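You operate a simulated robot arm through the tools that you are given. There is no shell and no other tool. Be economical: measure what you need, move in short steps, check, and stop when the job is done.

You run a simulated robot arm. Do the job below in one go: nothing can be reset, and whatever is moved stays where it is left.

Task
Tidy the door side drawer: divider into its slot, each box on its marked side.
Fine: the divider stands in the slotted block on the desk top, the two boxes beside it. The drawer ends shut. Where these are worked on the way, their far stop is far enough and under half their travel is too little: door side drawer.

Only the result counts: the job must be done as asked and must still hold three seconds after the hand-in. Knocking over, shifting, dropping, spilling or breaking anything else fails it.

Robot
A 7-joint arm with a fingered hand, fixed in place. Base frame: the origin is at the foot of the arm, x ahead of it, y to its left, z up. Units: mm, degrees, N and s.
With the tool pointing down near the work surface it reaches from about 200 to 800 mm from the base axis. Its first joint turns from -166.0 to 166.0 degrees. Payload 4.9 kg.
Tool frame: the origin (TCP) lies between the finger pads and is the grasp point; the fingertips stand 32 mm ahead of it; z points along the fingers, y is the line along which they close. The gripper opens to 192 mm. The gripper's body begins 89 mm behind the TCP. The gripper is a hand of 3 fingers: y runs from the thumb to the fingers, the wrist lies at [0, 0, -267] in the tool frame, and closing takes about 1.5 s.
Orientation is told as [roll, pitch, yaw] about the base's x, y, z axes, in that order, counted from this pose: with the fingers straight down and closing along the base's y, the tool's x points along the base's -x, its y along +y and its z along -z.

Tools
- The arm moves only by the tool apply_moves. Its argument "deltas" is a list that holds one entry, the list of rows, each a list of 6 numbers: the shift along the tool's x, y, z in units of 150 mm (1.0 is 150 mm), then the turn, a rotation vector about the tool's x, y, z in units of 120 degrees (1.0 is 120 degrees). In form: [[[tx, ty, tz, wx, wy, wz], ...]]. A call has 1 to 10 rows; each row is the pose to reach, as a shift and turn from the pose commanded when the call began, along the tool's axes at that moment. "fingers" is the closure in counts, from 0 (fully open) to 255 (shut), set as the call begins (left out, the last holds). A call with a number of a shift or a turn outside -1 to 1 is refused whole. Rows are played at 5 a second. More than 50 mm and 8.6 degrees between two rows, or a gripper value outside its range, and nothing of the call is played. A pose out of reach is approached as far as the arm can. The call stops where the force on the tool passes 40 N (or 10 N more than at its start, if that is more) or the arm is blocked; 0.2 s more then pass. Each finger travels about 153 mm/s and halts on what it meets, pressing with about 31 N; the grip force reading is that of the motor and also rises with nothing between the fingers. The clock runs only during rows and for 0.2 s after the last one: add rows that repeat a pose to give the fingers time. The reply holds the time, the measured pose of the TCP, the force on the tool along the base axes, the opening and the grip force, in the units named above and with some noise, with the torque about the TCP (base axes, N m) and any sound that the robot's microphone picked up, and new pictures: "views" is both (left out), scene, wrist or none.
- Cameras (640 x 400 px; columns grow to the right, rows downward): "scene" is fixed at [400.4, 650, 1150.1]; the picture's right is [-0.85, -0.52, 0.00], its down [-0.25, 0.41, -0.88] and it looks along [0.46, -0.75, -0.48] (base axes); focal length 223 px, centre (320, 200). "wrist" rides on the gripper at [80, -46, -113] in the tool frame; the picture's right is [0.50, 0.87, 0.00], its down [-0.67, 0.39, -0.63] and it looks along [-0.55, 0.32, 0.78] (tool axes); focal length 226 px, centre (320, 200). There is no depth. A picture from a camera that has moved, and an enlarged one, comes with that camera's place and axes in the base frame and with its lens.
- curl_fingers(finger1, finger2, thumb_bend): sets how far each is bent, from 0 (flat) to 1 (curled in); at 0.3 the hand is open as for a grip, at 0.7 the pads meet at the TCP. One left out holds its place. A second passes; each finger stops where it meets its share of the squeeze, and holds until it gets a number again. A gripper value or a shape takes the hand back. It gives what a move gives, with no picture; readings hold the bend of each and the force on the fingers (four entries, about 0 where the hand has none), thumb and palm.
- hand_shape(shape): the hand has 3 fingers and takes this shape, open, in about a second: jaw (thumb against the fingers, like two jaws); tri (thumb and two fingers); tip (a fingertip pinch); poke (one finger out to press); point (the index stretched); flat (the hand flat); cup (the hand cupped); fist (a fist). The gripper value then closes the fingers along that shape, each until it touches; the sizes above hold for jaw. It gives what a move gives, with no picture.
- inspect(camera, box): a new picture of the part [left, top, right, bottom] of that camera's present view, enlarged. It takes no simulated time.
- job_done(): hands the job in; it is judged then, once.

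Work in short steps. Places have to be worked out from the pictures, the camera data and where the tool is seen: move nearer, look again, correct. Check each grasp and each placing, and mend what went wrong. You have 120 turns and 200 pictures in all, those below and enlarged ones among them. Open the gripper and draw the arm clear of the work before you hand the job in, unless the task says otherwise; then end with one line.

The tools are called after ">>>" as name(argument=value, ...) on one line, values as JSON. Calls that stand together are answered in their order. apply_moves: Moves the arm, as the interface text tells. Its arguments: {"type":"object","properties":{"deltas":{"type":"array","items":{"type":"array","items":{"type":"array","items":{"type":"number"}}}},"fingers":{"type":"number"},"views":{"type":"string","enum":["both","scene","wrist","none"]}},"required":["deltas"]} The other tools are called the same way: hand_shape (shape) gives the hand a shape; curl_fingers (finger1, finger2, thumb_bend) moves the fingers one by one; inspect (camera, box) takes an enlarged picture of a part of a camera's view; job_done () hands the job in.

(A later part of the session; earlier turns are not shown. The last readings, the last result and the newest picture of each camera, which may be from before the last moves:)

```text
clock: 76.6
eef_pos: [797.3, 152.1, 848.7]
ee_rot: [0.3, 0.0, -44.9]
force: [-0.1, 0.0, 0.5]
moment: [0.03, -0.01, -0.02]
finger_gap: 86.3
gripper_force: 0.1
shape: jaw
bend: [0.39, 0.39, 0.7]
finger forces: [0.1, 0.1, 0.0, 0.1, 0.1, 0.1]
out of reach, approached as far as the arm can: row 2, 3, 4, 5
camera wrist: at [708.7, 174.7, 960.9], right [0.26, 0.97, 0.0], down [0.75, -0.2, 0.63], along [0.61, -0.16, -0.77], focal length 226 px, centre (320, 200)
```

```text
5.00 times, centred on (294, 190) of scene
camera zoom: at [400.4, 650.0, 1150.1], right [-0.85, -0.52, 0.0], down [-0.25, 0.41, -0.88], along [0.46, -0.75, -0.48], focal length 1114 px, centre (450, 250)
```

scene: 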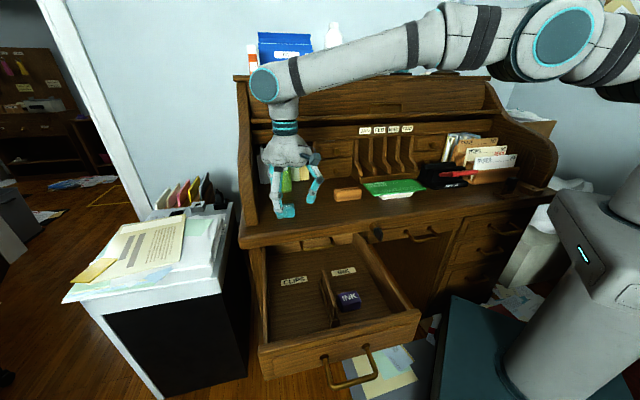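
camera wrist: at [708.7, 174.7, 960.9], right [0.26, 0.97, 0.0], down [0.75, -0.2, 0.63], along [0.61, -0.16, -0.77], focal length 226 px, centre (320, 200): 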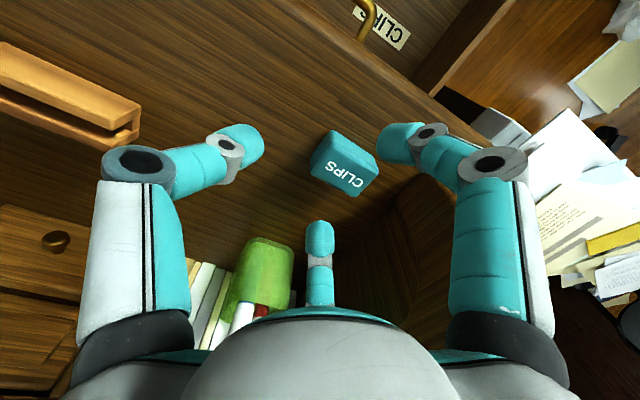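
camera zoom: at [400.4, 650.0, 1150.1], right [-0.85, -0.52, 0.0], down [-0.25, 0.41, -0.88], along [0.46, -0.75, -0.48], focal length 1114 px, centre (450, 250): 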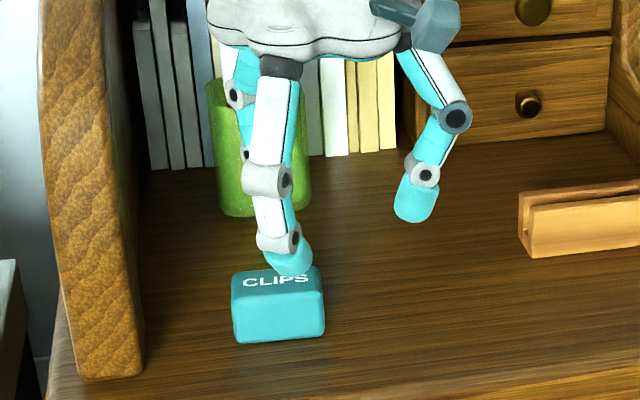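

CLIPS is at the edge of reach (the arm fell short at radius 811). I lean the tool 10° so that the fingertips point outward (+s), gaining reach, and see where it ends.

>>> apply_moves(deltas=[[[0, 0, 0, -0.0417, 0, 0], [0, 0, 0, -0.0833, 0, 0], [0, 0, 0, -0.0833, 0, 0]]], views="none")

```text
clock: 77.4
eef_pos: [797.5, 154.1, 849.7]
ee_rot: [10.2, -0.1, -44.7]
force: [1.5, -0.4, 0.0]
moment: [0.0, 0.04, 0.02]
finger_gap: 86.9
gripper_force: 0.0
shape: jaw
bend: [0.39, 0.39, 0.7]
finger forces: [0.0, 0.0, 0.0, 0.0, 0.0, 0.0]
```

The lean worked. I shift to the box (s≈693, d≈-468) and check reach.

>>> apply_moves(deltas=[[[-0.045, 0.065, 0.012, 0, 0, 0], [-0.087, 0.131, 0.023, 0, 0, 0], [-0.087, 0.131, 0.023, 0, 0, 0]]], views="wrist")

>>> inspect(camera="scene", box=[230, 150, 358, 230])

```text
clock: 78.2
eef_pos: [819.2, 159.3, 849.2]
ee_rot: [10.2, 0.0, -44.8]
force: [0.0, -0.2, -0.1]
moment: [0.0, 0.03, 0.01]
finger_gap: 87.0
gripper_force: 0.1
shape: jaw
bend: [0.39, 0.39, 0.7]
finger forces: [0.0, 0.1, 0.0, 0.0, 0.1, 0.1]
camera wrist: at [716.9, 168.0, 951.5], right [0.25, 0.96, 0.15], down [0.67, -0.28, 0.69], along [0.7, -0.07, -0.71], focal length 226 px, centre (320, 200)
```

wrist: 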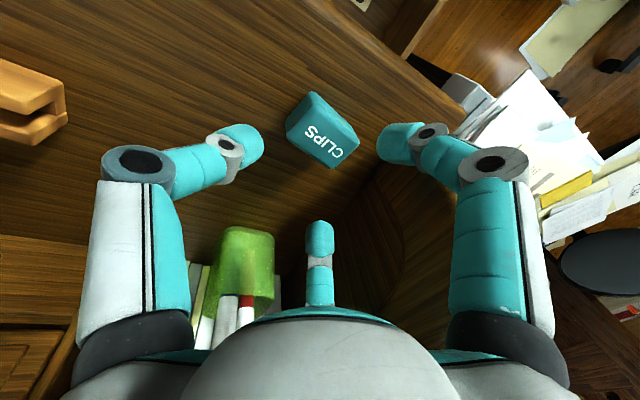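

```text
5.00 times, centred on (294, 190) of scene
camera zoom: at [400.4, 650.0, 1150.1], right [-0.85, -0.52, 0.0], down [-0.25, 0.41, -0.88], along [0.46, -0.75, -0.48], focal length 1114 px, centre (450, 250)
```

zoom: 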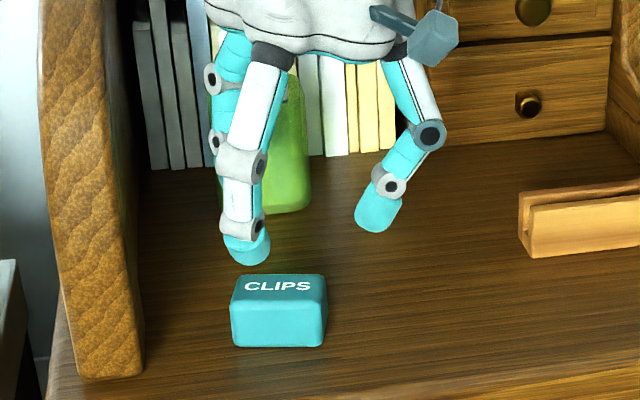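

Reached (692, -467). Now straight down 60 mm to z≈789.

>>> apply_moves(deltas=[[[0, -0.0232, 0.131, 0, 0, 0], [0, -0.0464, 0.263, 0, 0, 0], [0, -0.0696, 0.394, 0, 0, 0], [0, -0.0696, 0.394, 0, 0, 0]]], views="wrist")

>>> inspect(camera="scene", box=[230, 150, 358, 230])

```text
clock: 79.2
eef_pos: [821.9, 159.8, 791.3]
ee_rot: [10.2, 0.0, -44.8]
force: [0.3, 0.8, 0.7]
moment: [0.0, 0.0, 0.01]
finger_gap: 86.8
gripper_force: 0.0
shape: jaw
bend: [0.39, 0.39, 0.7]
finger forces: [0.0, 0.0, 0.0, 0.1, 0.0, 0.1]
camera wrist: at [718.0, 168.8, 893.4], right [0.25, 0.96, 0.15], down [0.67, -0.28, 0.69], along [0.7, -0.07, -0.71], focal length 226 px, centre (320, 200)
```

wrist: 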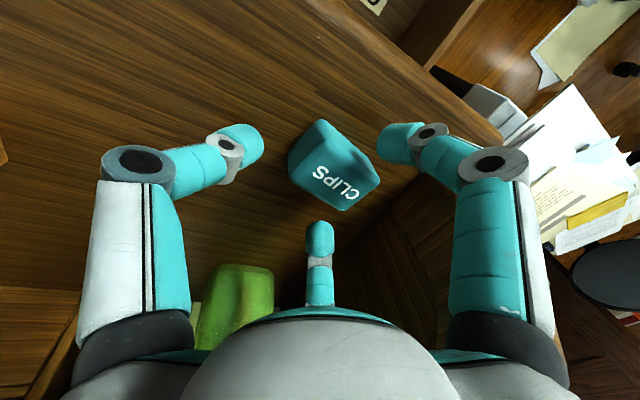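

```text
5.00 times, centred on (294, 190) of scene
camera zoom: at [400.4, 650.0, 1150.1], right [-0.85, -0.52, 0.0], down [-0.25, 0.41, -0.88], along [0.46, -0.75, -0.48], focal length 1114 px, centre (450, 250)
```

zoom: 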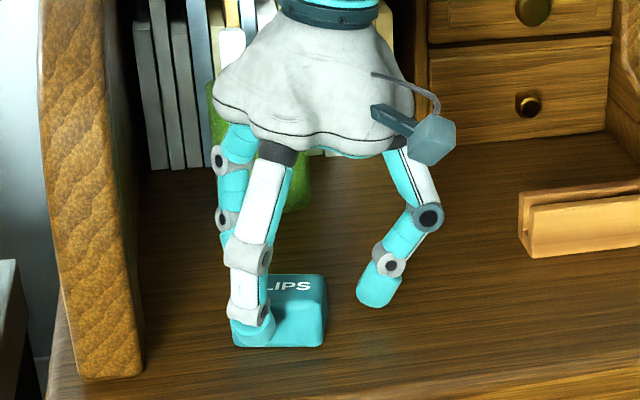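

The front finger sits a bit far to the +s end of the box; I shift 7 mm toward -s and close.

>>> apply_moves(deltas=[[[0, -0.046, -0.008, 0, 0, 0], [0, -0.046, -0.008, 0, 0, 0]]], views="none")

>>> apply_moves(deltas=[[[0, 0, 0, 0, 0, 0], [0, 0, 0, 0, 0, 0], [0, 0, 0, 0, 0, 0], [0, 0, 0, 0, 0, 0], [0, 0, 0, 0, 0, 0], [0, 0, 0, 0, 0, 0]]], fingers=255, views="wrist")

>>> inspect(camera="scene", box=[230, 150, 358, 230])

```text
clock: 79.8
eef_pos: [816.7, 154.4, 791.5]
ee_rot: [10.2, 0.0, -44.8]
force: [-0.4, -0.1, 0.4]
moment: [0.01, 0.01, 0.01]
finger_gap: 86.8
gripper_force: 0.0
shape: jaw
bend: [0.39, 0.39, 0.7]
finger forces: [0.0, 0.0, 0.0, 0.0, 0.0, 0.0]
```

```text
clock: 81.2
eef_pos: [816.0, 155.3, 789.6]
ee_rot: [10.2, 0.1, -44.8]
force: [-0.1, -0.4, -1.5]
moment: [-0.01, -0.01, -0.03]
finger_gap: 34.2
gripper_force: 31.3
shape: jaw
bend: [0.47, 0.77, 0.69]
finger forces: [27.9, 22.9, 0.0, 0.0, 22.7, 0.1]
camera wrist: at [713.6, 163.9, 892.8], right [0.25, 0.96, 0.15], down [0.67, -0.28, 0.69], along [0.7, -0.07, -0.71], focal length 226 px, centre (320, 200)
```

wrist: 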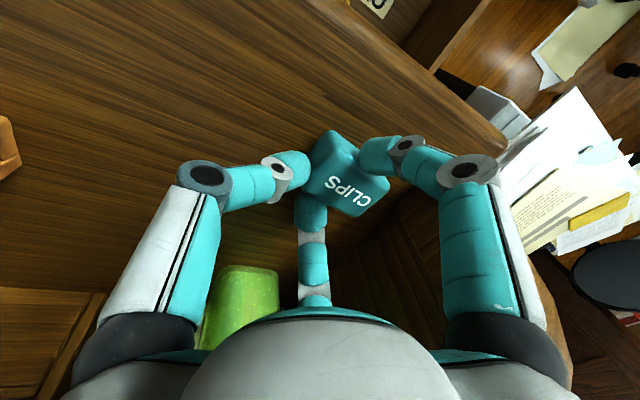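

```text
5.00 times, centred on (294, 190) of scene
camera zoom: at [400.4, 650.0, 1150.1], right [-0.85, -0.52, 0.0], down [-0.25, 0.41, -0.88], along [0.46, -0.75, -0.48], focal length 1114 px, centre (450, 250)
```

zoom: 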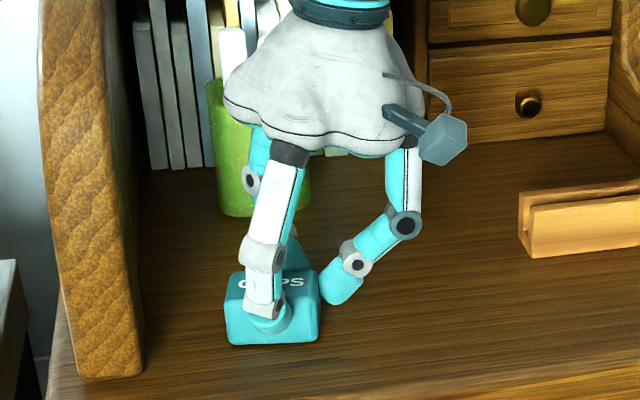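

Grip forces 28/23/23 N. I lift vertically and check.

>>> apply_moves(deltas=[[[0, 0.0232, -0.131, 0, 0, 0], [0, 0.058, -0.328, 0, 0, 0], [0, 0.093, -0.525, 0, 0, 0]]], views="wrist")

>>> inspect(camera="scene", box=[230, 140, 358, 220])

```text
clock: 82.0
eef_pos: [816.1, 155.1, 868.6]
ee_rot: [10.2, 0.2, -44.8]
force: [-0.8, 0.1, -1.4]
moment: [-0.01, -0.02, -0.01]
finger_gap: 34.1
gripper_force: 31.0
shape: jaw
bend: [0.47, 0.77, 0.69]
finger forces: [27.9, 22.9, 0.1, 0.0, 22.8, 0.0]
camera wrist: at [713.7, 164.1, 971.3], right [0.25, 0.96, 0.15], down [0.67, -0.28, 0.69], along [0.7, -0.07, -0.71], focal length 226 px, centre (320, 200)
```

wrist: 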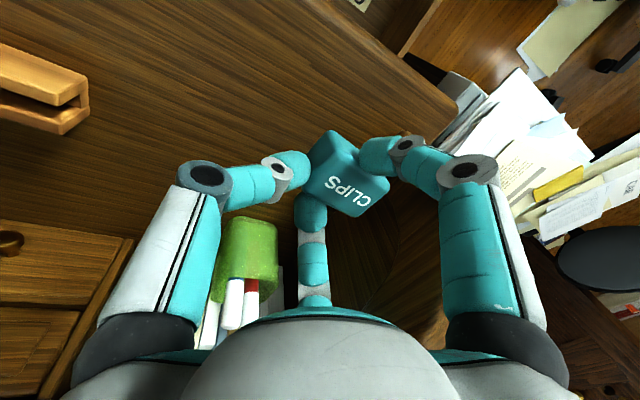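

```text
5.00 times, centred on (294, 180) of scene
camera zoom: at [400.4, 650.0, 1150.1], right [-0.85, -0.52, 0.0], down [-0.25, 0.41, -0.88], along [0.46, -0.75, -0.48], focal length 1114 px, centre (450, 300)
```

zoom: 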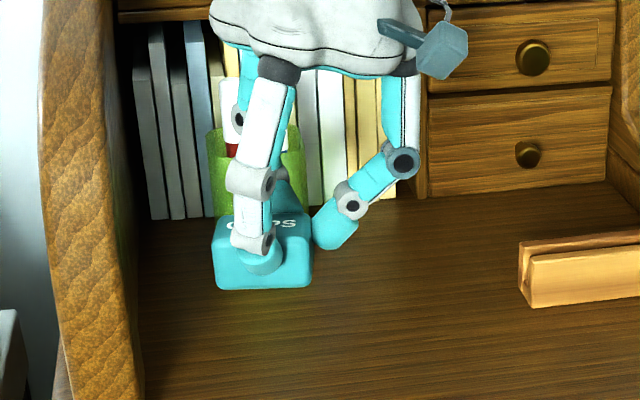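

CLIPS is held level. I carry it back out over the CLIPS side; I will set it down nearer the side wall so that the thumb stays clear of the divider.

>>> apply_moves(deltas=[[[0.25, 0, 0, 0, 0, 0], [0.5, 0, 0, 0, 0, 0], [0.75, 0.05, 0.009, 0, 0, 0], [1.0, 0.1, 0.018, 0, 0, 0]]], views="none")

>>> apply_moves(deltas=[[[0.2, 0.05, 0.009, 0, 0, 0], [0.4, 0.1, 0.018, 0, 0, 0], [0.6, 0.16, 0.028, 0, 0, 0], [0.69, 0.13, 0.2, 0, 0, 0], [0.69, 0.095, 0.4, 0, 0, 0], [0.69, 0.06, 0.6, 0, 0, 0]]], views="wrist")

>>> inspect(camera="scene", box=[230, 200, 422, 320])

```text
clock: 83.0
eef_pos: [719.3, 271.1, 866.1]
ee_rot: [10.2, 0.0, -44.9]
force: [0.3, 0.5, -0.9]
moment: [-0.03, 0.01, -0.02]
finger_gap: 33.4
gripper_force: 31.1
shape: jaw
bend: [0.47, 0.77, 0.69]
finger forces: [27.7, 23.0, 0.0, 0.0, 22.7, 0.0]
```

```text
clock: 84.4
eef_pos: [662.9, 362.6, 783.6]
ee_rot: [10.3, 0.0, -44.8]
force: [-0.1, 0.1, 0.5]
moment: [-0.05, 0.08, -0.02]
finger_gap: 33.9
gripper_force: 30.7
shape: jaw
bend: [0.47, 0.77, 0.69]
finger forces: [27.6, 22.9, 0.0, 0.0, 22.7, 0.0]
camera wrist: at [560.7, 371.3, 885.6], right [0.25, 0.96, 0.15], down [0.67, -0.28, 0.69], along [0.7, -0.07, -0.71], focal length 226 px, centre (320, 200)
```

wrist: 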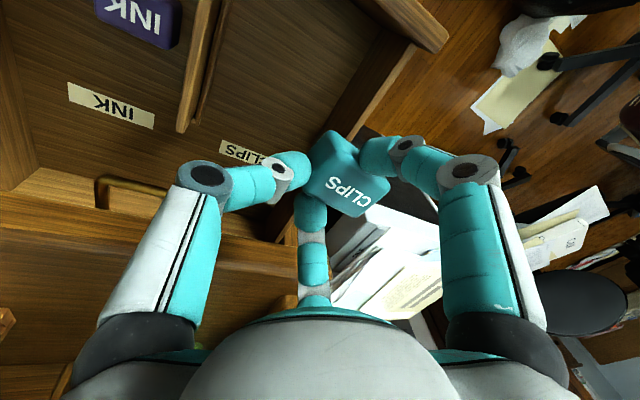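

```text
3.33 times, centred on (326, 260) of scene
camera zoom: at [400.4, 650.0, 1150.1], right [-0.85, -0.52, 0.0], down [-0.25, 0.41, -0.88], along [0.46, -0.75, -0.48], focal length 742 px, centre (300, 0)
```

zoom: 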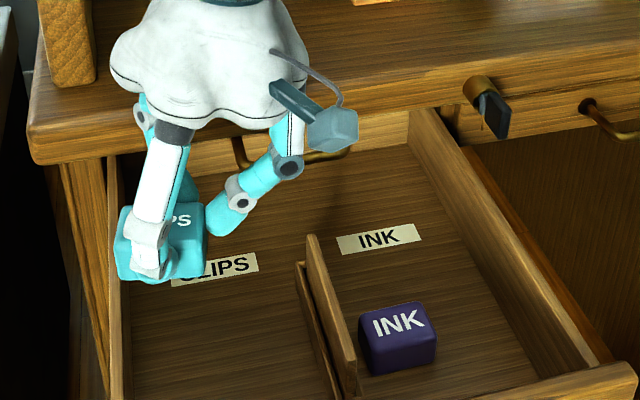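

The box's outer edge is at about s≈781, too near the wall; I shift 9 mm toward the divider and lower to just below the drawer rim.

>>> apply_moves(deltas=[[[0, -0.059, -0.01, 0, 0, 0], [0, -0.094, 0.187, 0, 0, 0], [0, -0.129, 0.384, 0, 0, 0], [0, -0.163, 0.58, 0, 0, 0], [0, -0.163, 0.58, 0, 0, 0]]], views="wrist")

>>> inspect(camera="scene", box=[230, 220, 390, 320])

```text
clock: 85.6
eef_pos: [657.5, 359.2, 693.4]
ee_rot: [10.4, 0.0, -44.8]
force: [-0.3, 0.1, -0.3]
moment: [-0.01, -0.02, -0.02]
finger_gap: 33.6
gripper_force: 31.5
shape: jaw
bend: [0.47, 0.77, 0.69]
finger forces: [27.6, 22.9, 0.0, 0.0, 22.5, 0.0]
camera wrist: at [555.2, 367.4, 794.6], right [0.25, 0.96, 0.15], down [0.67, -0.28, 0.69], along [0.7, -0.07, -0.71], focal length 226 px, centre (320, 200)
```

wrist: 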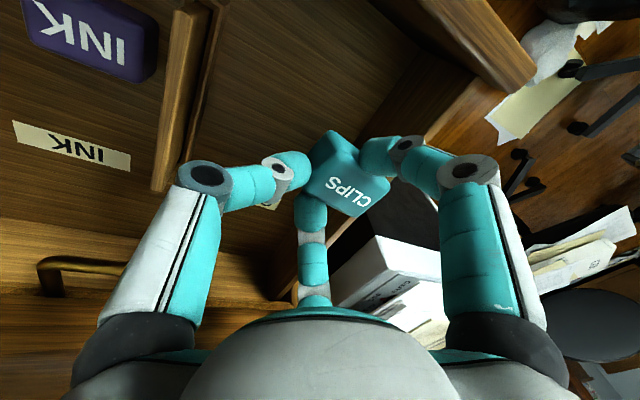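

```text
4.00 times, centred on (310, 270) of scene
camera zoom: at [400.4, 650.0, 1150.1], right [-0.85, -0.52, 0.0], down [-0.25, 0.41, -0.88], along [0.46, -0.75, -0.48], focal length 891 px, centre (360, -80)
```

zoom: 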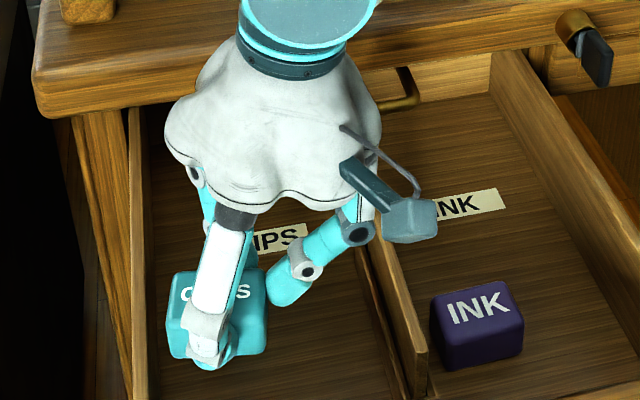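

Clearances on both sides are about 10 mm. I shift 3 mm more toward the divider and keep lowering to z≈625.

>>> apply_moves(deltas=[[[0, -0.04, 0.12, 0, 0, 0], [0, -0.06, 0.24, 0, 0, 0], [0, -0.08, 0.35, 0, 0, 0], [0, -0.099, 0.443, 0, 0, 0]]], views="wrist")

>>> inspect(camera="scene", box=[230, 230, 390, 330])

```text
clock: 86.6
eef_pos: [656.7, 355.7, 627.0]
ee_rot: [10.4, -0.1, -45.0]
force: [-0.8, 0.3, -1.3]
moment: [-0.03, 0.02, 0.0]
finger_gap: 33.8
gripper_force: 30.9
shape: jaw
bend: [0.47, 0.77, 0.69]
finger forces: [27.5, 23.0, 0.0, 0.1, 22.6, 0.0]
camera wrist: at [553.2, 364.2, 727.9], right [0.25, 0.96, 0.15], down [0.67, -0.28, 0.69], along [0.7, -0.07, -0.71], focal length 226 px, centre (320, 200)
```

wrist: 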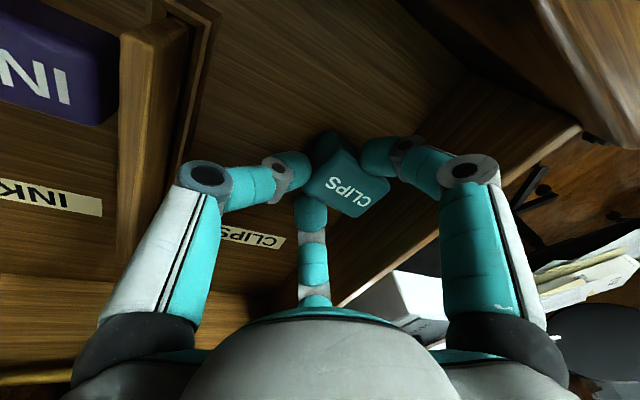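

```text
4.00 times, centred on (310, 280) of scene
camera zoom: at [400.4, 650.0, 1150.1], right [-0.85, -0.52, 0.0], down [-0.25, 0.41, -0.88], along [0.46, -0.75, -0.48], focal length 891 px, centre (360, -120)
```

zoom: 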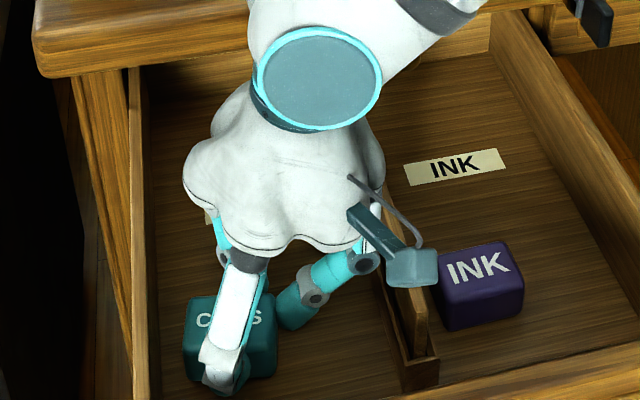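

All clear. I lower in 2-3 mm steps until contact with the floor.

>>> apply_moves(deltas=[[[0, -0.0035, 0.02, 0, 0, 0], [0, -0.007, 0.04, 0, 0, 0], [0, -0.0105, 0.06, 0, 0, 0], [0, -0.014, 0.08, 0, 0, 0], [0, -0.0175, 0.1, 0, 0, 0], [0, -0.021, 0.12, 0, 0, 0]]], views="wrist")

>>> inspect(camera="scene", box=[230, 230, 390, 330])

```text
clock: 88.0
eef_pos: [657.1, 356.1, 610.8]
ee_rot: [10.7, -0.1, -44.8]
force: [-5.9, -6.6, 31.1]
moment: [0.15, 0.09, 0.09]
finger_gap: 34.7
gripper_force: 31.4
shape: jaw
bend: [0.47, 0.77, 0.68]
finger forces: [31.9, 26.9, 0.0, 0.0, 32.5, 0.1]
camera wrist: at [554.7, 363.7, 713.1], right [0.25, 0.96, 0.16], down [0.66, -0.28, 0.69], along [0.71, -0.06, -0.7], focal length 226 px, centre (320, 200)
```

wrist: 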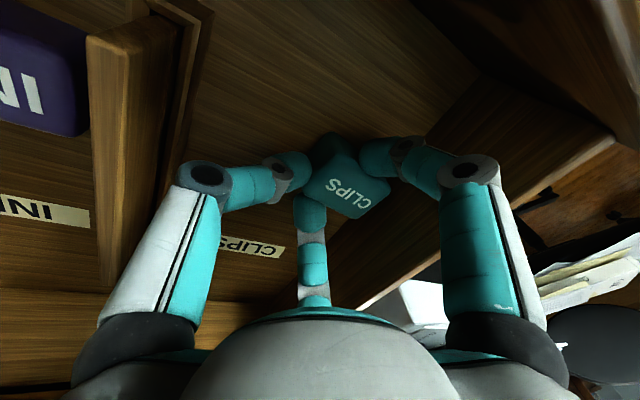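

```text
4.00 times, centred on (310, 280) of scene
camera zoom: at [400.4, 650.0, 1150.1], right [-0.85, -0.52, 0.0], down [-0.25, 0.41, -0.88], along [0.46, -0.75, -0.48], focal length 891 px, centre (360, -120)
```

zoom: 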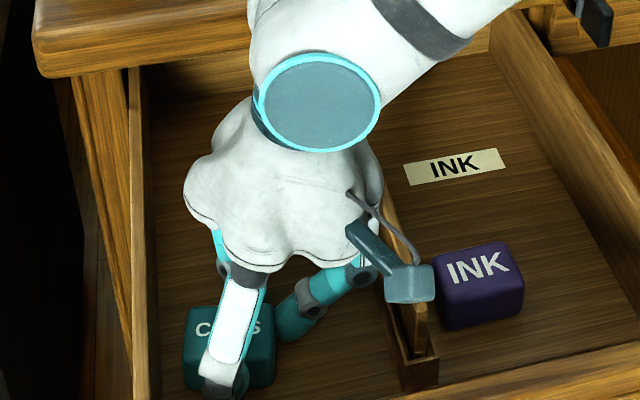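

Contact (31 N). I ease up slightly and open only the two fingers, leaving the thumb still because of the divider.

>>> apply_moves(deltas=[[[0, 0.002, -0.012, 0, 0, 0], [0, 0.002, -0.012, 0, 0, 0]]], views="none")

>>> curl_fingers(finger1=0.35, finger2=0.4)

>>> inspect(camera="scene", box=[230, 230, 390, 330])

>>> inspect(camera="wrist", box=[160, 60, 480, 260])

```text
clock: 88.6
eef_pos: [655.7, 354.7, 611.8]
ee_rot: [10.5, 0.1, -44.8]
force: [-0.2, 1.3, 27.6]
moment: [0.45, -0.07, 0.12]
finger_gap: 34.3
gripper_force: 30.9
shape: jaw
bend: [0.47, 0.77, 0.67]
finger forces: [33.8, 27.2, 0.1, 0.0, 25.7, 0.0]
```

```text
clock: 89.6
eef_pos: [654.7, 354.7, 609.5]
ee_rot: [10.2, 0.1, -44.7]
force: [-0.3, -0.3, -0.5]
moment: [0.02, 0.0, 0.0]
finger_gap: 78.0
gripper_force: 0.7
shape: fingers
bend: [0.35, 0.4, 0.77]
finger forces: [0.0, 0.1, 0.0, 0.1, 0.7, 0.0]
```

```text
4.00 times, centred on (310, 280) of scene
camera zoom: at [400.4, 650.0, 1150.1], right [-0.85, -0.52, 0.0], down [-0.25, 0.41, -0.88], along [0.46, -0.75, -0.48], focal length 891 px, centre (360, -120)
```

zoom: 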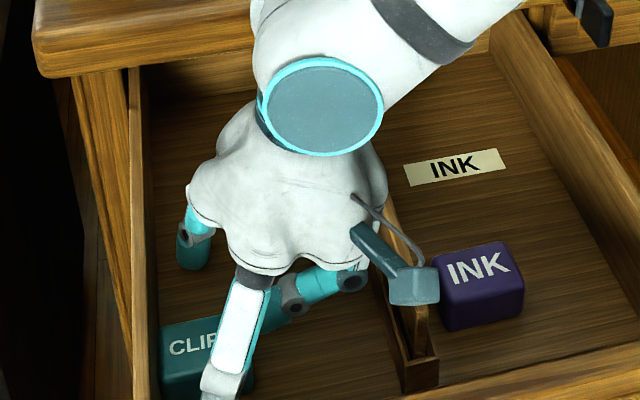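

```text
2.00 times, centred on (320, 160) of wrist
camera zoom: at [552.6, 361.9, 710.5], right [0.25, 0.96, 0.15], down [0.67, -0.28, 0.69], along [0.7, -0.07, -0.71], focal length 452 px, centre (320, 280)
```

zoom: 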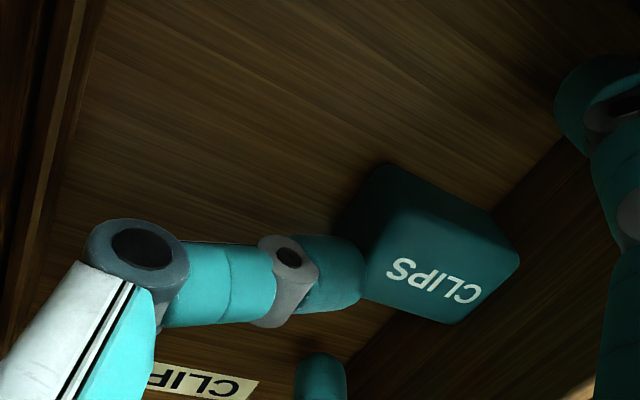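

CLIPS rests flat on its side of the drawer. I lift the hand straight up and look.

>>> apply_moves(deltas=[[[0, 0.012, -0.06, 0, 0, 0], [0, 0.03, -0.2, 0, 0, 0], [0, 0.07, -0.45, 0, 0, 0], [0, 0.12, -0.7, 0, 0, 0], [0, 0.17, -0.985, 0, 0, 0]]], views="none")

>>> apply_moves(deltas=[[[0.1, 0, -0.25, 0.03, 0, 0], [0.3, 0, -0.5, 0.06, 0, 0], [0.6, 0, -0.6, 0.085, 0, 0], [0.9, 0, -0.6, 0.085, 0, 0]]], fingers=255, views="scene")

>>> inspect(camera="scene", box=[240, 220, 432, 340])

```text
clock: 90.8
eef_pos: [652.3, 353.9, 756.6]
ee_rot: [10.0, 0.2, -44.8]
force: [-0.5, 0.2, -1.0]
moment: [0.05, -0.05, 0.03]
finger_gap: 78.2
gripper_force: 0.2
shape: fingers
bend: [0.35, 0.4, 0.77]
finger forces: [0.0, 0.0, 0.0, 0.0, 0.1, 0.1]
```

```text
clock: 91.8
eef_pos: [547.8, 438.8, 848.4]
ee_rot: [0.0, 0.1, -44.9]
force: [0.0, 0.1, -0.1]
moment: [0.01, 0.03, 0.0]
finger_gap: 0.2
gripper_force: 31.0
shape: jaw
bend: [0.7, 0.7, 0.7]
finger forces: [0.0, 0.0, 0.0, 0.0, 0.0, 0.1]
```

scene: 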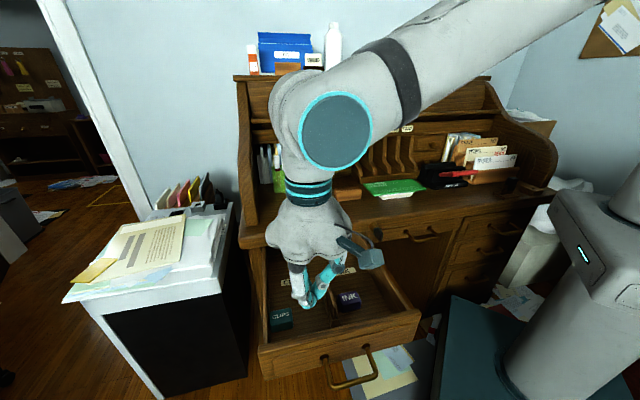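

```text
3.33 times, centred on (336, 280) of scene
camera zoom: at [400.4, 650.0, 1150.1], right [-0.85, -0.52, 0.0], down [-0.25, 0.41, -0.88], along [0.46, -0.75, -0.48], focal length 742 px, centre (267, -67)
```

zoom: 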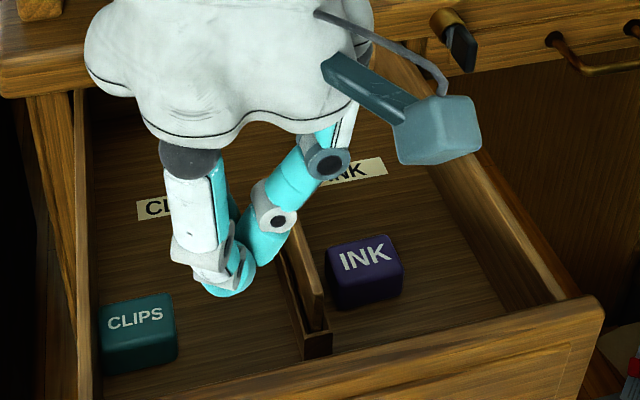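

All three items are in place: CLIPS left, INK right, divider in its slot. To shut the drawer I'll push on the front face with closed fingers held level, at s≈700 beside the handles. First I back off and tilt the tool toward horizontal.

>>> apply_moves(deltas=[[[0.08, 0, 0, 0, -0.07, 0], [0.16, 0, 0, 0, -0.14, 0], [0.24, 0, 0, 0, -0.21, 0], [0.32, 0, 0, 0, -0.28, 0], [0.4, 0, 0, 0, -0.35, 0], [0.48, 0, 0, 0, -0.42, 0], [0.56, 0, 0, 0, -0.49, 0], [0.64, 0, 0, 0, -0.56, 0], [0.7, 0, 0, 0, -0.63, 0], [0.75, 0, 0, 0, -0.7, 0]]], views="scene")

```text
clock: 94.0
eef_pos: [469.7, 517.3, 850.2]
ee_rot: [2.2, -84.0, -47.1]
force: [0.4, 0.4, 1.4]
moment: [0.07, 0.07, -0.05]
finger_gap: 0.0
gripper_force: 31.1
shape: jaw
bend: [0.7, 0.7, 0.7]
finger forces: [0.1, 0.0, 0.0, 0.0, 0.1, 0.0]
```

scene: 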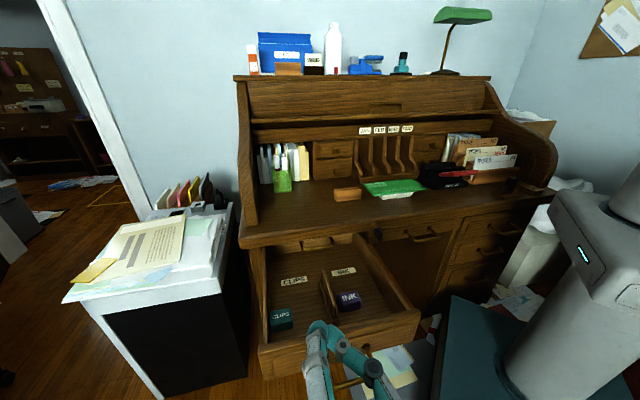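

Level orientation reached at d≈34. I lower to the height of the drawer face.

>>> apply_moves(deltas=[[[0.25, 0, 0.026, 0, 0, 0], [0.5, 0, 0.052, 0, 0, 0], [0.75, 0, 0.079, 0, 0, 0], [0.99, 0, 0.104, 0, 0, 0]]], views="none")

>>> apply_moves(deltas=[[[0.12, 0, 0.013, 0, 0, 0], [0.25, 0, 0.026, 0, 0, 0], [0.38, 0, 0.04, 0, 0, 0]]], views="both")

>>> inspect(camera="scene", box=[230, 260, 422, 380])

```text
clock: 95.0
eef_pos: [462.9, 497.1, 726.3]
ee_rot: [1.6, -84.0, -46.4]
force: [-0.4, 0.0, 1.0]
moment: [0.06, 0.05, 0.0]
finger_gap: 0.0
gripper_force: 30.5
shape: jaw
bend: [0.7, 0.7, 0.7]
finger forces: [0.1, 0.1, 0.0, 0.1, 0.0, 0.0]
out of reach, approached as far as the arm can: row 3, 4
```

```text
clock: 95.8
eef_pos: [454.9, 479.5, 692.1]
ee_rot: [0.8, -84.0, -45.5]
force: [0.1, -0.8, 0.5]
moment: [-0.01, 0.0, 0.03]
finger_gap: 0.0
gripper_force: 30.3
shape: jaw
bend: [0.7, 0.7, 0.7]
finger forces: [0.1, 0.0, 0.0, 0.0, 0.1, 0.1]
out of reach, approached as far as the arm can: row 1, 2, 3
camera wrist: at [337.5, 532.3, 623.8], right [0.57, 0.65, -0.5], down [-0.12, 0.67, 0.73], along [0.81, -0.36, 0.46], focal length 226 px, centre (320, 200)
```

scene: 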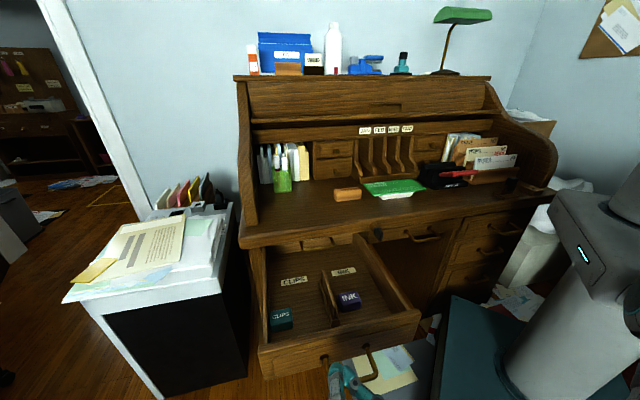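
wrist: 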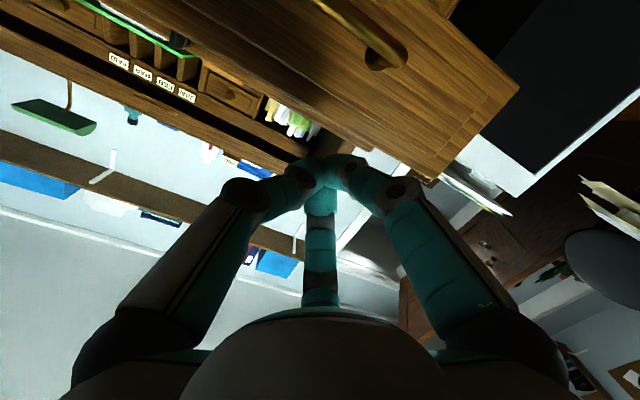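

```text
3.33 times, centred on (326, 320) of scene
camera zoom: at [400.4, 650.0, 1150.1], right [-0.85, -0.52, 0.0], down [-0.25, 0.41, -0.88], along [0.46, -0.75, -0.48], focal length 742 px, centre (300, -200)
```

zoom: 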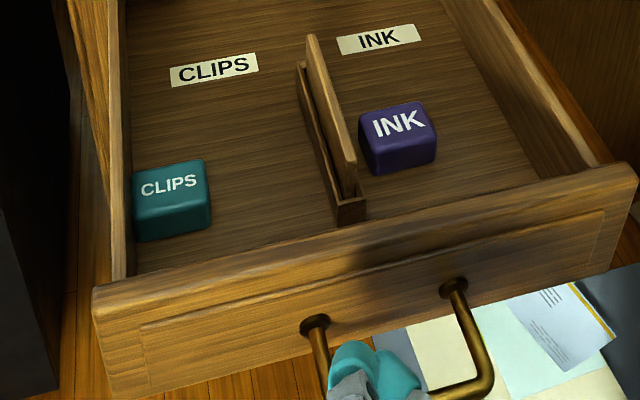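

Level pose isn't reachable this low so far out. I reduce the tilt to about 45° for the first part of the push and will go level again closer in.

>>> apply_moves(deltas=[[[0, 0.08, 0, 0, 0.07, 0], [0, 0.16, 0, 0, 0.14, 0], [0, 0.24, 0, 0, 0.21, 0], [0, 0.26, 0, 0, 0.28, 0], [0, 0.26, 0, 0, 0.325, 0]]], views="none")

```text
clock: 97.0
eef_pos: [481.0, 509.5, 691.3]
ee_rot: [0.0, -44.9, -44.8]
force: [-0.3, -0.9, -1.1]
moment: [0.01, -0.05, 0.02]
finger_gap: 0.0
gripper_force: 31.0
shape: jaw
bend: [0.7, 0.7, 0.7]
finger forces: [0.1, 0.0, 0.0, 0.0, 0.0, 0.0]
```

Good: 45° tilt at s=700. I lower 35 mm, then push inward.

>>> apply_moves(deltas=[[[0.08, 0, 0.08, 0, 0, 0], [0.165, 0, 0.165, 0, 0, 0], [0.024, 0, 0.306, 0, 0, 0], [-0.117, 0, 0.447, 0, 0, 0], [-0.259, 0, 0.589, 0, 0, 0]]], views="scene")

>>> inspect(camera="scene", box=[230, 240, 422, 360])

```text
clock: 98.2
eef_pos: [544.4, 446.7, 653.6]
ee_rot: [0.0, -45.0, -44.8]
force: [0.2, 0.5, 0.0]
moment: [0.01, -0.02, 0.01]
finger_gap: 0.2
gripper_force: 30.9
shape: jaw
bend: [0.7, 0.7, 0.7]
finger forces: [0.1, 0.0, 0.0, 0.0, 0.1, 0.1]
```

scene: 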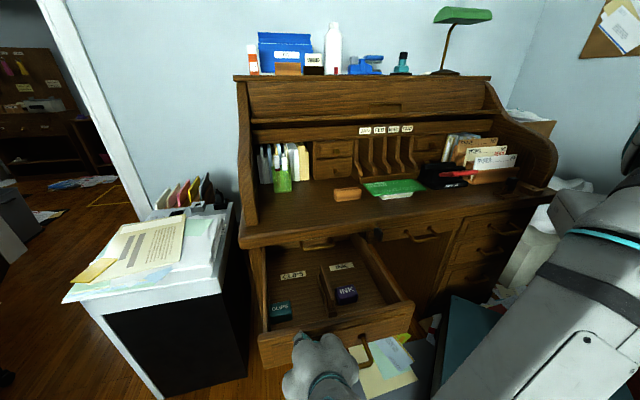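

```text
3.33 times, centred on (326, 300) of scene
camera zoom: at [400.4, 650.0, 1150.1], right [-0.85, -0.52, 0.0], down [-0.25, 0.41, -0.88], along [0.46, -0.75, -0.48], focal length 742 px, centre (300, -133)
```

zoom: 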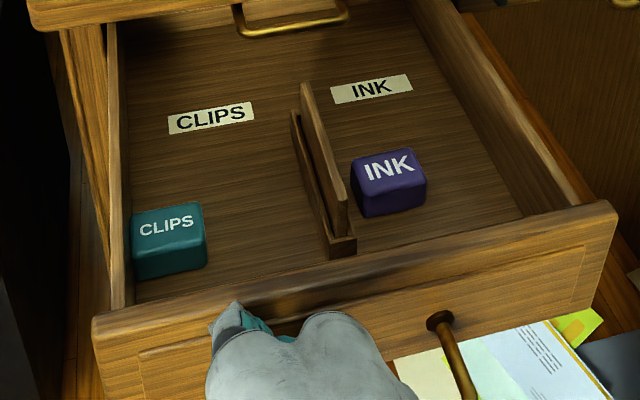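

The drawer is closing with its contents steady. I push on slowly.

>>> apply_moves(deltas=[[[-0.066, 0, 0.066, 0, 0, 0], [-0.132, 0, 0.132, 0, 0, 0], [-0.198, 0, 0.198, 0, 0, 0], [-0.264, 0, 0.264, 0, 0, 0], [-0.33, 0, 0.33, 0, 0, 0], [-0.396, 0, 0.396, 0, 0, 0], [-0.462, 0, 0.462, 0, 0, 0], [-0.528, 0, 0.528, 0, 0, 0], [-0.594, 0, 0.594, 0, 0, 0], [-0.66, 0, 0.66, 0, 0, 0]]], views="scene")

>>> inspect(camera="scene", box=[230, 210, 422, 330])

```text
clock: 100.4
eef_pos: [644.1, 345.0, 655.3]
ee_rot: [0.0, -44.8, -44.8]
force: [0.1, -0.1, -0.5]
moment: [0.0, 0.0, -0.04]
finger_gap: 0.3
gripper_force: 30.7
shape: jaw
bend: [0.7, 0.7, 0.7]
finger forces: [0.0, 0.0, 0.1, 0.0, 0.1, 0.0]
```

scene: 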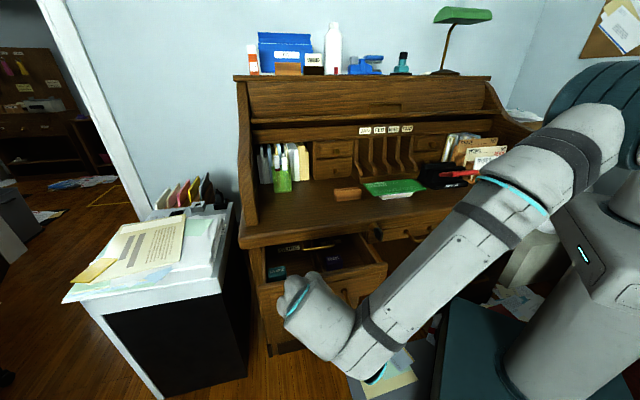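

```text
3.33 times, centred on (326, 270) of scene
camera zoom: at [400.4, 650.0, 1150.1], right [-0.85, -0.52, 0.0], down [-0.25, 0.41, -0.88], along [0.46, -0.75, -0.48], focal length 742 px, centre (300, -33)
```

zoom: 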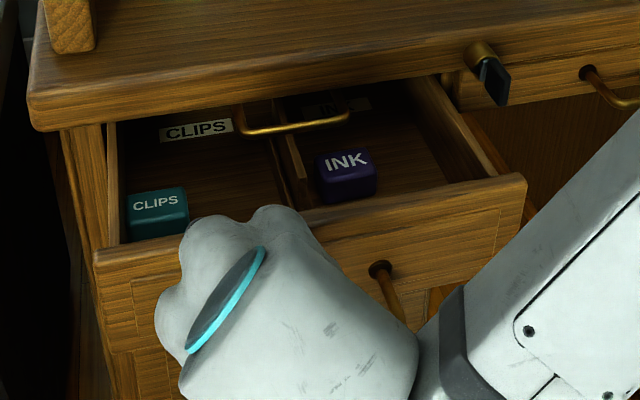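

Halfway in. I back off 20 mm, turn the tool level, then finish the push.

>>> apply_moves(deltas=[[[0.094, 0, -0.094, 0, 0, 0], [0.094, 0, -0.094, 0, -0.07, 0], [0.094, 0, -0.094, 0, -0.14, 0], [0.094, 0, -0.094, 0, -0.21, 0], [0.094, 0, -0.094, 0, -0.28, 0], [0.094, 0, -0.094, 0, -0.35, 0], [0.094, 0, -0.094, 0, -0.375, 0]]], views="scene")

```text
clock: 102.0
eef_pos: [616.9, 350.3, 663.7]
ee_rot: [-104.4, -89.7, 59.7]
force: [-0.8, -1.3, -1.5]
moment: [-0.12, -0.13, 0.14]
finger_gap: 0.2
gripper_force: 31.4
shape: jaw
bend: [0.7, 0.7, 0.7]
finger forces: [0.0, 0.1, 0.0, 0.0, 0.0, 0.0]
out of reach, approached as far as the arm can: row 6, 7
```

scene: 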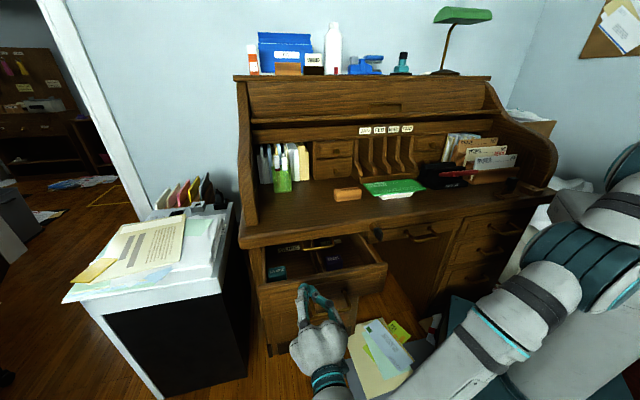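

Level now (at s=684, d=-188). I shift to s≈703, z≈643 and push on.

>>> apply_moves(deltas=[[[0.065, 0.06, 0, 0, 0, 0], [0.13, 0.127, 0.03, 0, 0, 0], [0.13, 0.127, 0.12, 0, 0, 0], [0.13, 0.127, 0.21, 0, 0, 0], [0.13, 0.127, 0.3, 0, 0, 0], [0.13, 0.127, 0.4, 0, 0, 0]]], views="both")

>>> inspect(camera="scene", box=[230, 210, 422, 330])

```text
clock: 103.4
eef_pos: [662.3, 311.2, 652.2]
ee_rot: [-85.7, -89.6, 41.1]
force: [0.9, 1.1, 0.4]
moment: [0.01, 0.04, -0.05]
finger_gap: 0.3
gripper_force: 30.4
shape: jaw
bend: [0.7, 0.7, 0.7]
finger forces: [0.0, 0.0, 0.1, 0.0, 0.0, 0.1]
out of reach, approached as far as the arm can: row 1, 2, 3, 4, 5, 6
camera wrist: at [550.6, 355.9, 572.1], right [0.61, 0.61, -0.51], down [-0.17, 0.72, 0.67], along [0.78, -0.32, 0.54], focal length 226 px, centre (320, 200)
```

scene: 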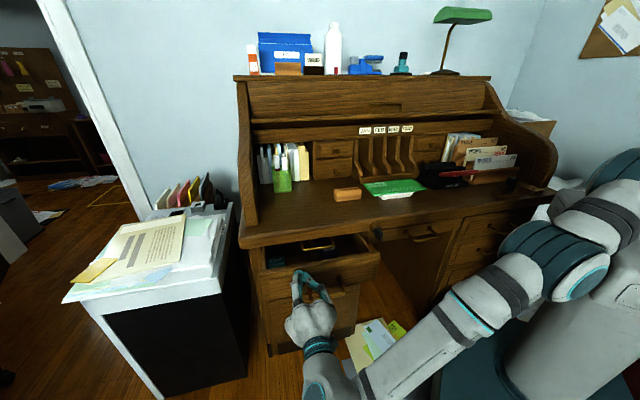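
wrist: 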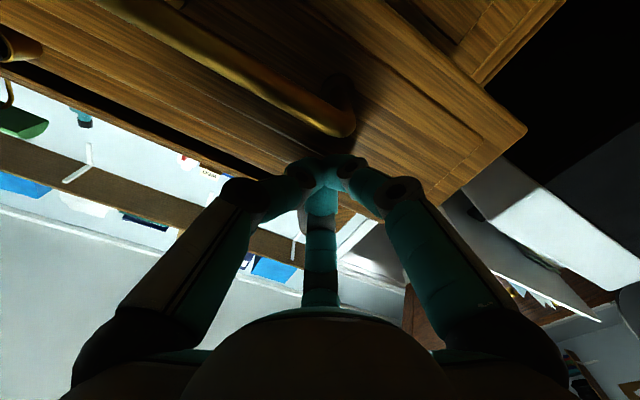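

```text
3.33 times, centred on (326, 270) of scene
camera zoom: at [400.4, 650.0, 1150.1], right [-0.85, -0.52, 0.0], down [-0.25, 0.41, -0.88], along [0.46, -0.75, -0.48], focal length 742 px, centre (300, -33)
```

zoom: 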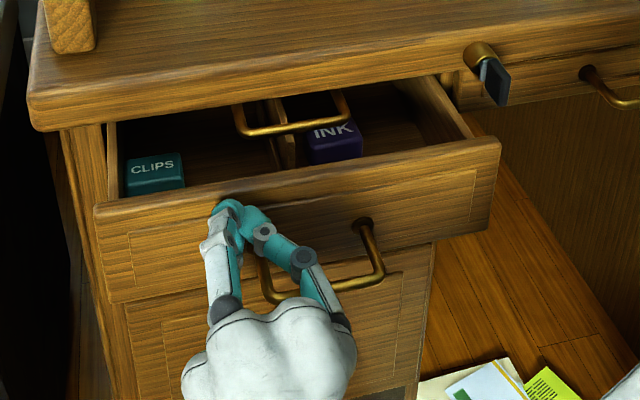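

Works well. I lower 12 mm, shift 10 mm outward along s, and continue pushing toward closed.

>>> apply_moves(deltas=[[[0.03, 0.02, 0.08, 0, 0, 0], [0.06, 0.04, 0.16, 0, 0, 0], [0.08, 0.06, 0.25, 0, 0, 0], [0.08, 0.07, 0.34, 0, 0, 0], [0.08, 0.07, 0.43, 0, 0, 0], [0.08, 0.07, 0.5, 0, 0, 0]]], views="scene")

>>> inspect(camera="scene", box=[230, 210, 422, 330])

```text
clock: 104.8
eef_pos: [710.4, 260.1, 649.7]
ee_rot: [70.8, -89.8, -115.7]
force: [-0.4, 0.0, -0.5]
moment: [0.06, 0.01, 0.0]
finger_gap: 0.0
gripper_force: 31.1
shape: jaw
bend: [0.7, 0.7, 0.7]
finger forces: [0.1, 0.0, 0.0, 0.0, 0.0, 0.0]
out of reach, approached as far as the arm can: row 1, 2, 3, 4, 5, 6
```

scene: 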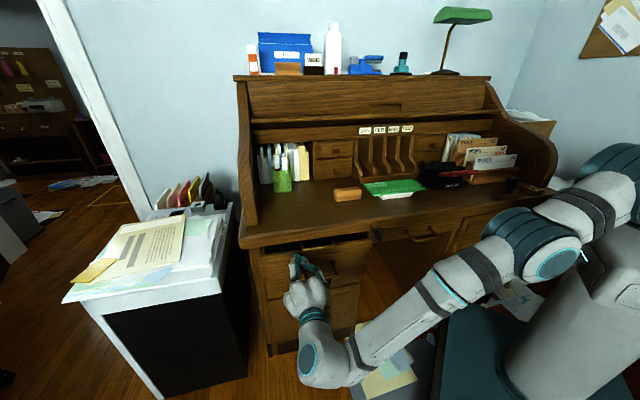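

```text
3.33 times, centred on (326, 270) of scene
camera zoom: at [400.4, 650.0, 1150.1], right [-0.85, -0.52, 0.0], down [-0.25, 0.41, -0.88], along [0.46, -0.75, -0.48], focal length 742 px, centre (300, -33)
```

zoom: 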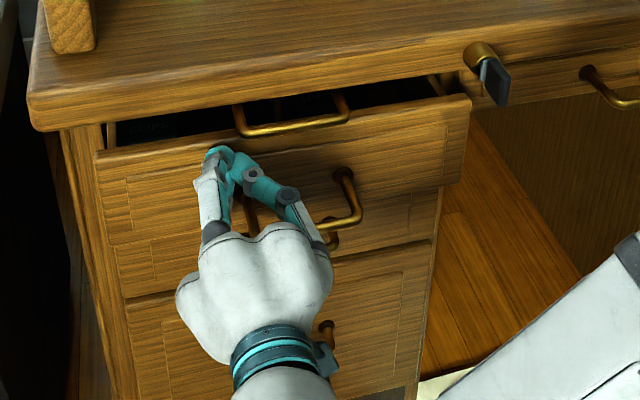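

Only about 45 mm left. I continue in small steps, watching the clearance to the desktop edge.

>>> apply_moves(deltas=[[[0.03, 0.02, 0.05, 0, 0, 0], [0.06, 0.04, 0.1, 0, 0, 0], [0.07, 0.05, 0.15, 0, 0, 0], [0.08, 0.06, 0.2, 0, 0, 0]]], views="wrist")

>>> inspect(camera="scene", box=[240, 220, 368, 300])

```text
clock: 105.8
eef_pos: [723.5, 242.6, 648.6]
ee_rot: [-24.2, -89.9, -20.8]
force: [0.0, -0.2, 0.2]
moment: [-0.03, -0.01, 0.04]
finger_gap: 0.1
gripper_force: 30.8
shape: jaw
bend: [0.7, 0.7, 0.7]
finger forces: [0.1, 0.1, 0.0, 0.1, 0.0, 0.0]
out of reach, approached as far as the arm can: row 1, 2, 3, 4
camera wrist: at [611.3, 288.1, 569.0], right [0.61, 0.61, -0.5], down [-0.17, 0.72, 0.67], along [0.77, -0.32, 0.55], focal length 226 px, centre (320, 200)
```

wrist: 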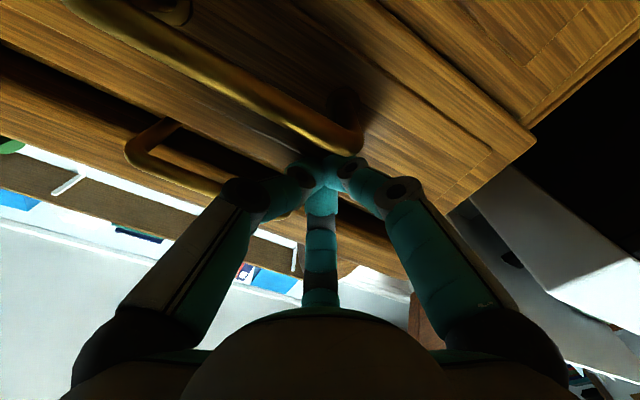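

```text
5.00 times, centred on (304, 260) of scene
camera zoom: at [400.4, 650.0, 1150.1], right [-0.85, -0.52, 0.0], down [-0.25, 0.41, -0.88], along [0.46, -0.75, -0.48], focal length 1114 px, centre (400, -100)
```

zoom: 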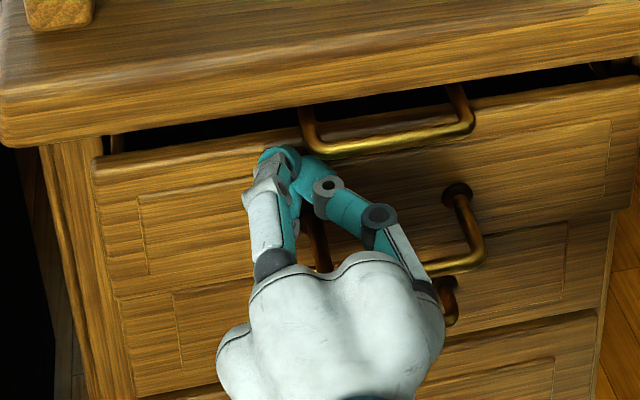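

The fingertip is close to the slide's handle corner. I back off 15 mm, ease the tilt by 6°, move 20 mm outward along s and 12 mm down, then finish.

>>> apply_moves(deltas=[[[0, 0, -0.1, 0, 0, 0], [0.04, 0.05, -0.1, 0, 0.025, 0], [0.08, 0.1, -0.1, 0, 0.05, 0], [0.08, 0.14, -0.1, 0, 0.05, 0], [0.08, 0.14, -0.1, 0, 0.05, 0]]], views="none")

>>> inspect(camera="scene", box=[240, 220, 368, 300])

```text
clock: 107.0
eef_pos: [724.2, 263.6, 641.7]
ee_rot: [0.2, -83.9, -45.0]
force: [0.0, -0.5, -0.4]
moment: [-0.01, 0.0, 0.0]
finger_gap: 0.0
gripper_force: 30.8
shape: jaw
bend: [0.7, 0.7, 0.7]
finger forces: [0.0, 0.0, 0.0, 0.1, 0.0, 0.0]
out of reach, approached as far as the arm can: row 4, 5
```

```text
5.00 times, centred on (304, 260) of scene
camera zoom: at [400.4, 650.0, 1150.1], right [-0.85, -0.52, 0.0], down [-0.25, 0.41, -0.88], along [0.46, -0.75, -0.48], focal length 1114 px, centre (400, -100)
```

zoom: 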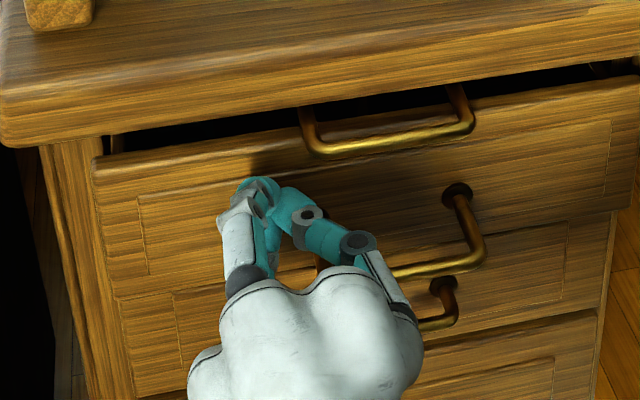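

Better placed. Now I push to the closed stop.

>>> apply_moves(deltas=[[[-0.007, 0, 0.07, 0, 0, 0], [-0.014, 0, 0.14, 0, 0, 0], [-0.02, 0, 0.2, 0, 0, 0], [-0.026, 0, 0.25, 0, 0, 0]]], views="none")

>>> inspect(camera="scene", box=[240, 220, 368, 300])

```text
clock: 108.0
eef_pos: [746.6, 233.1, 646.7]
ee_rot: [0.6, -84.0, -45.5]
force: [-0.3, 0.9, 0.4]
moment: [0.0, -0.03, -0.01]
finger_gap: 0.1
gripper_force: 30.9
shape: jaw
bend: [0.7, 0.7, 0.7]
finger forces: [0.0, 0.1, 0.0, 0.1, 0.0, 0.0]
out of reach, approached as far as the arm can: row 3, 4
```

```text
5.00 times, centred on (304, 260) of scene
camera zoom: at [400.4, 650.0, 1150.1], right [-0.85, -0.52, 0.0], down [-0.25, 0.41, -0.88], along [0.46, -0.75, -0.48], focal length 1114 px, centre (400, -100)
```

zoom: 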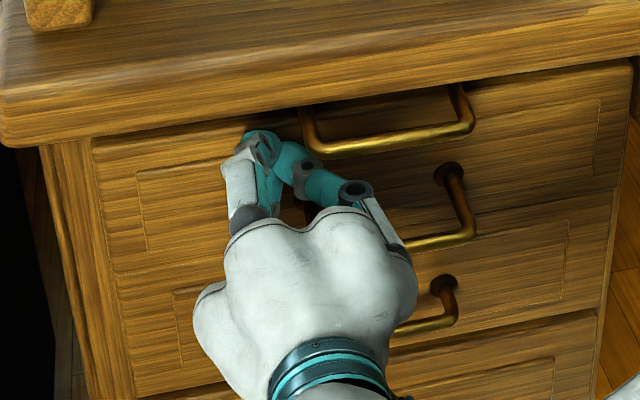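

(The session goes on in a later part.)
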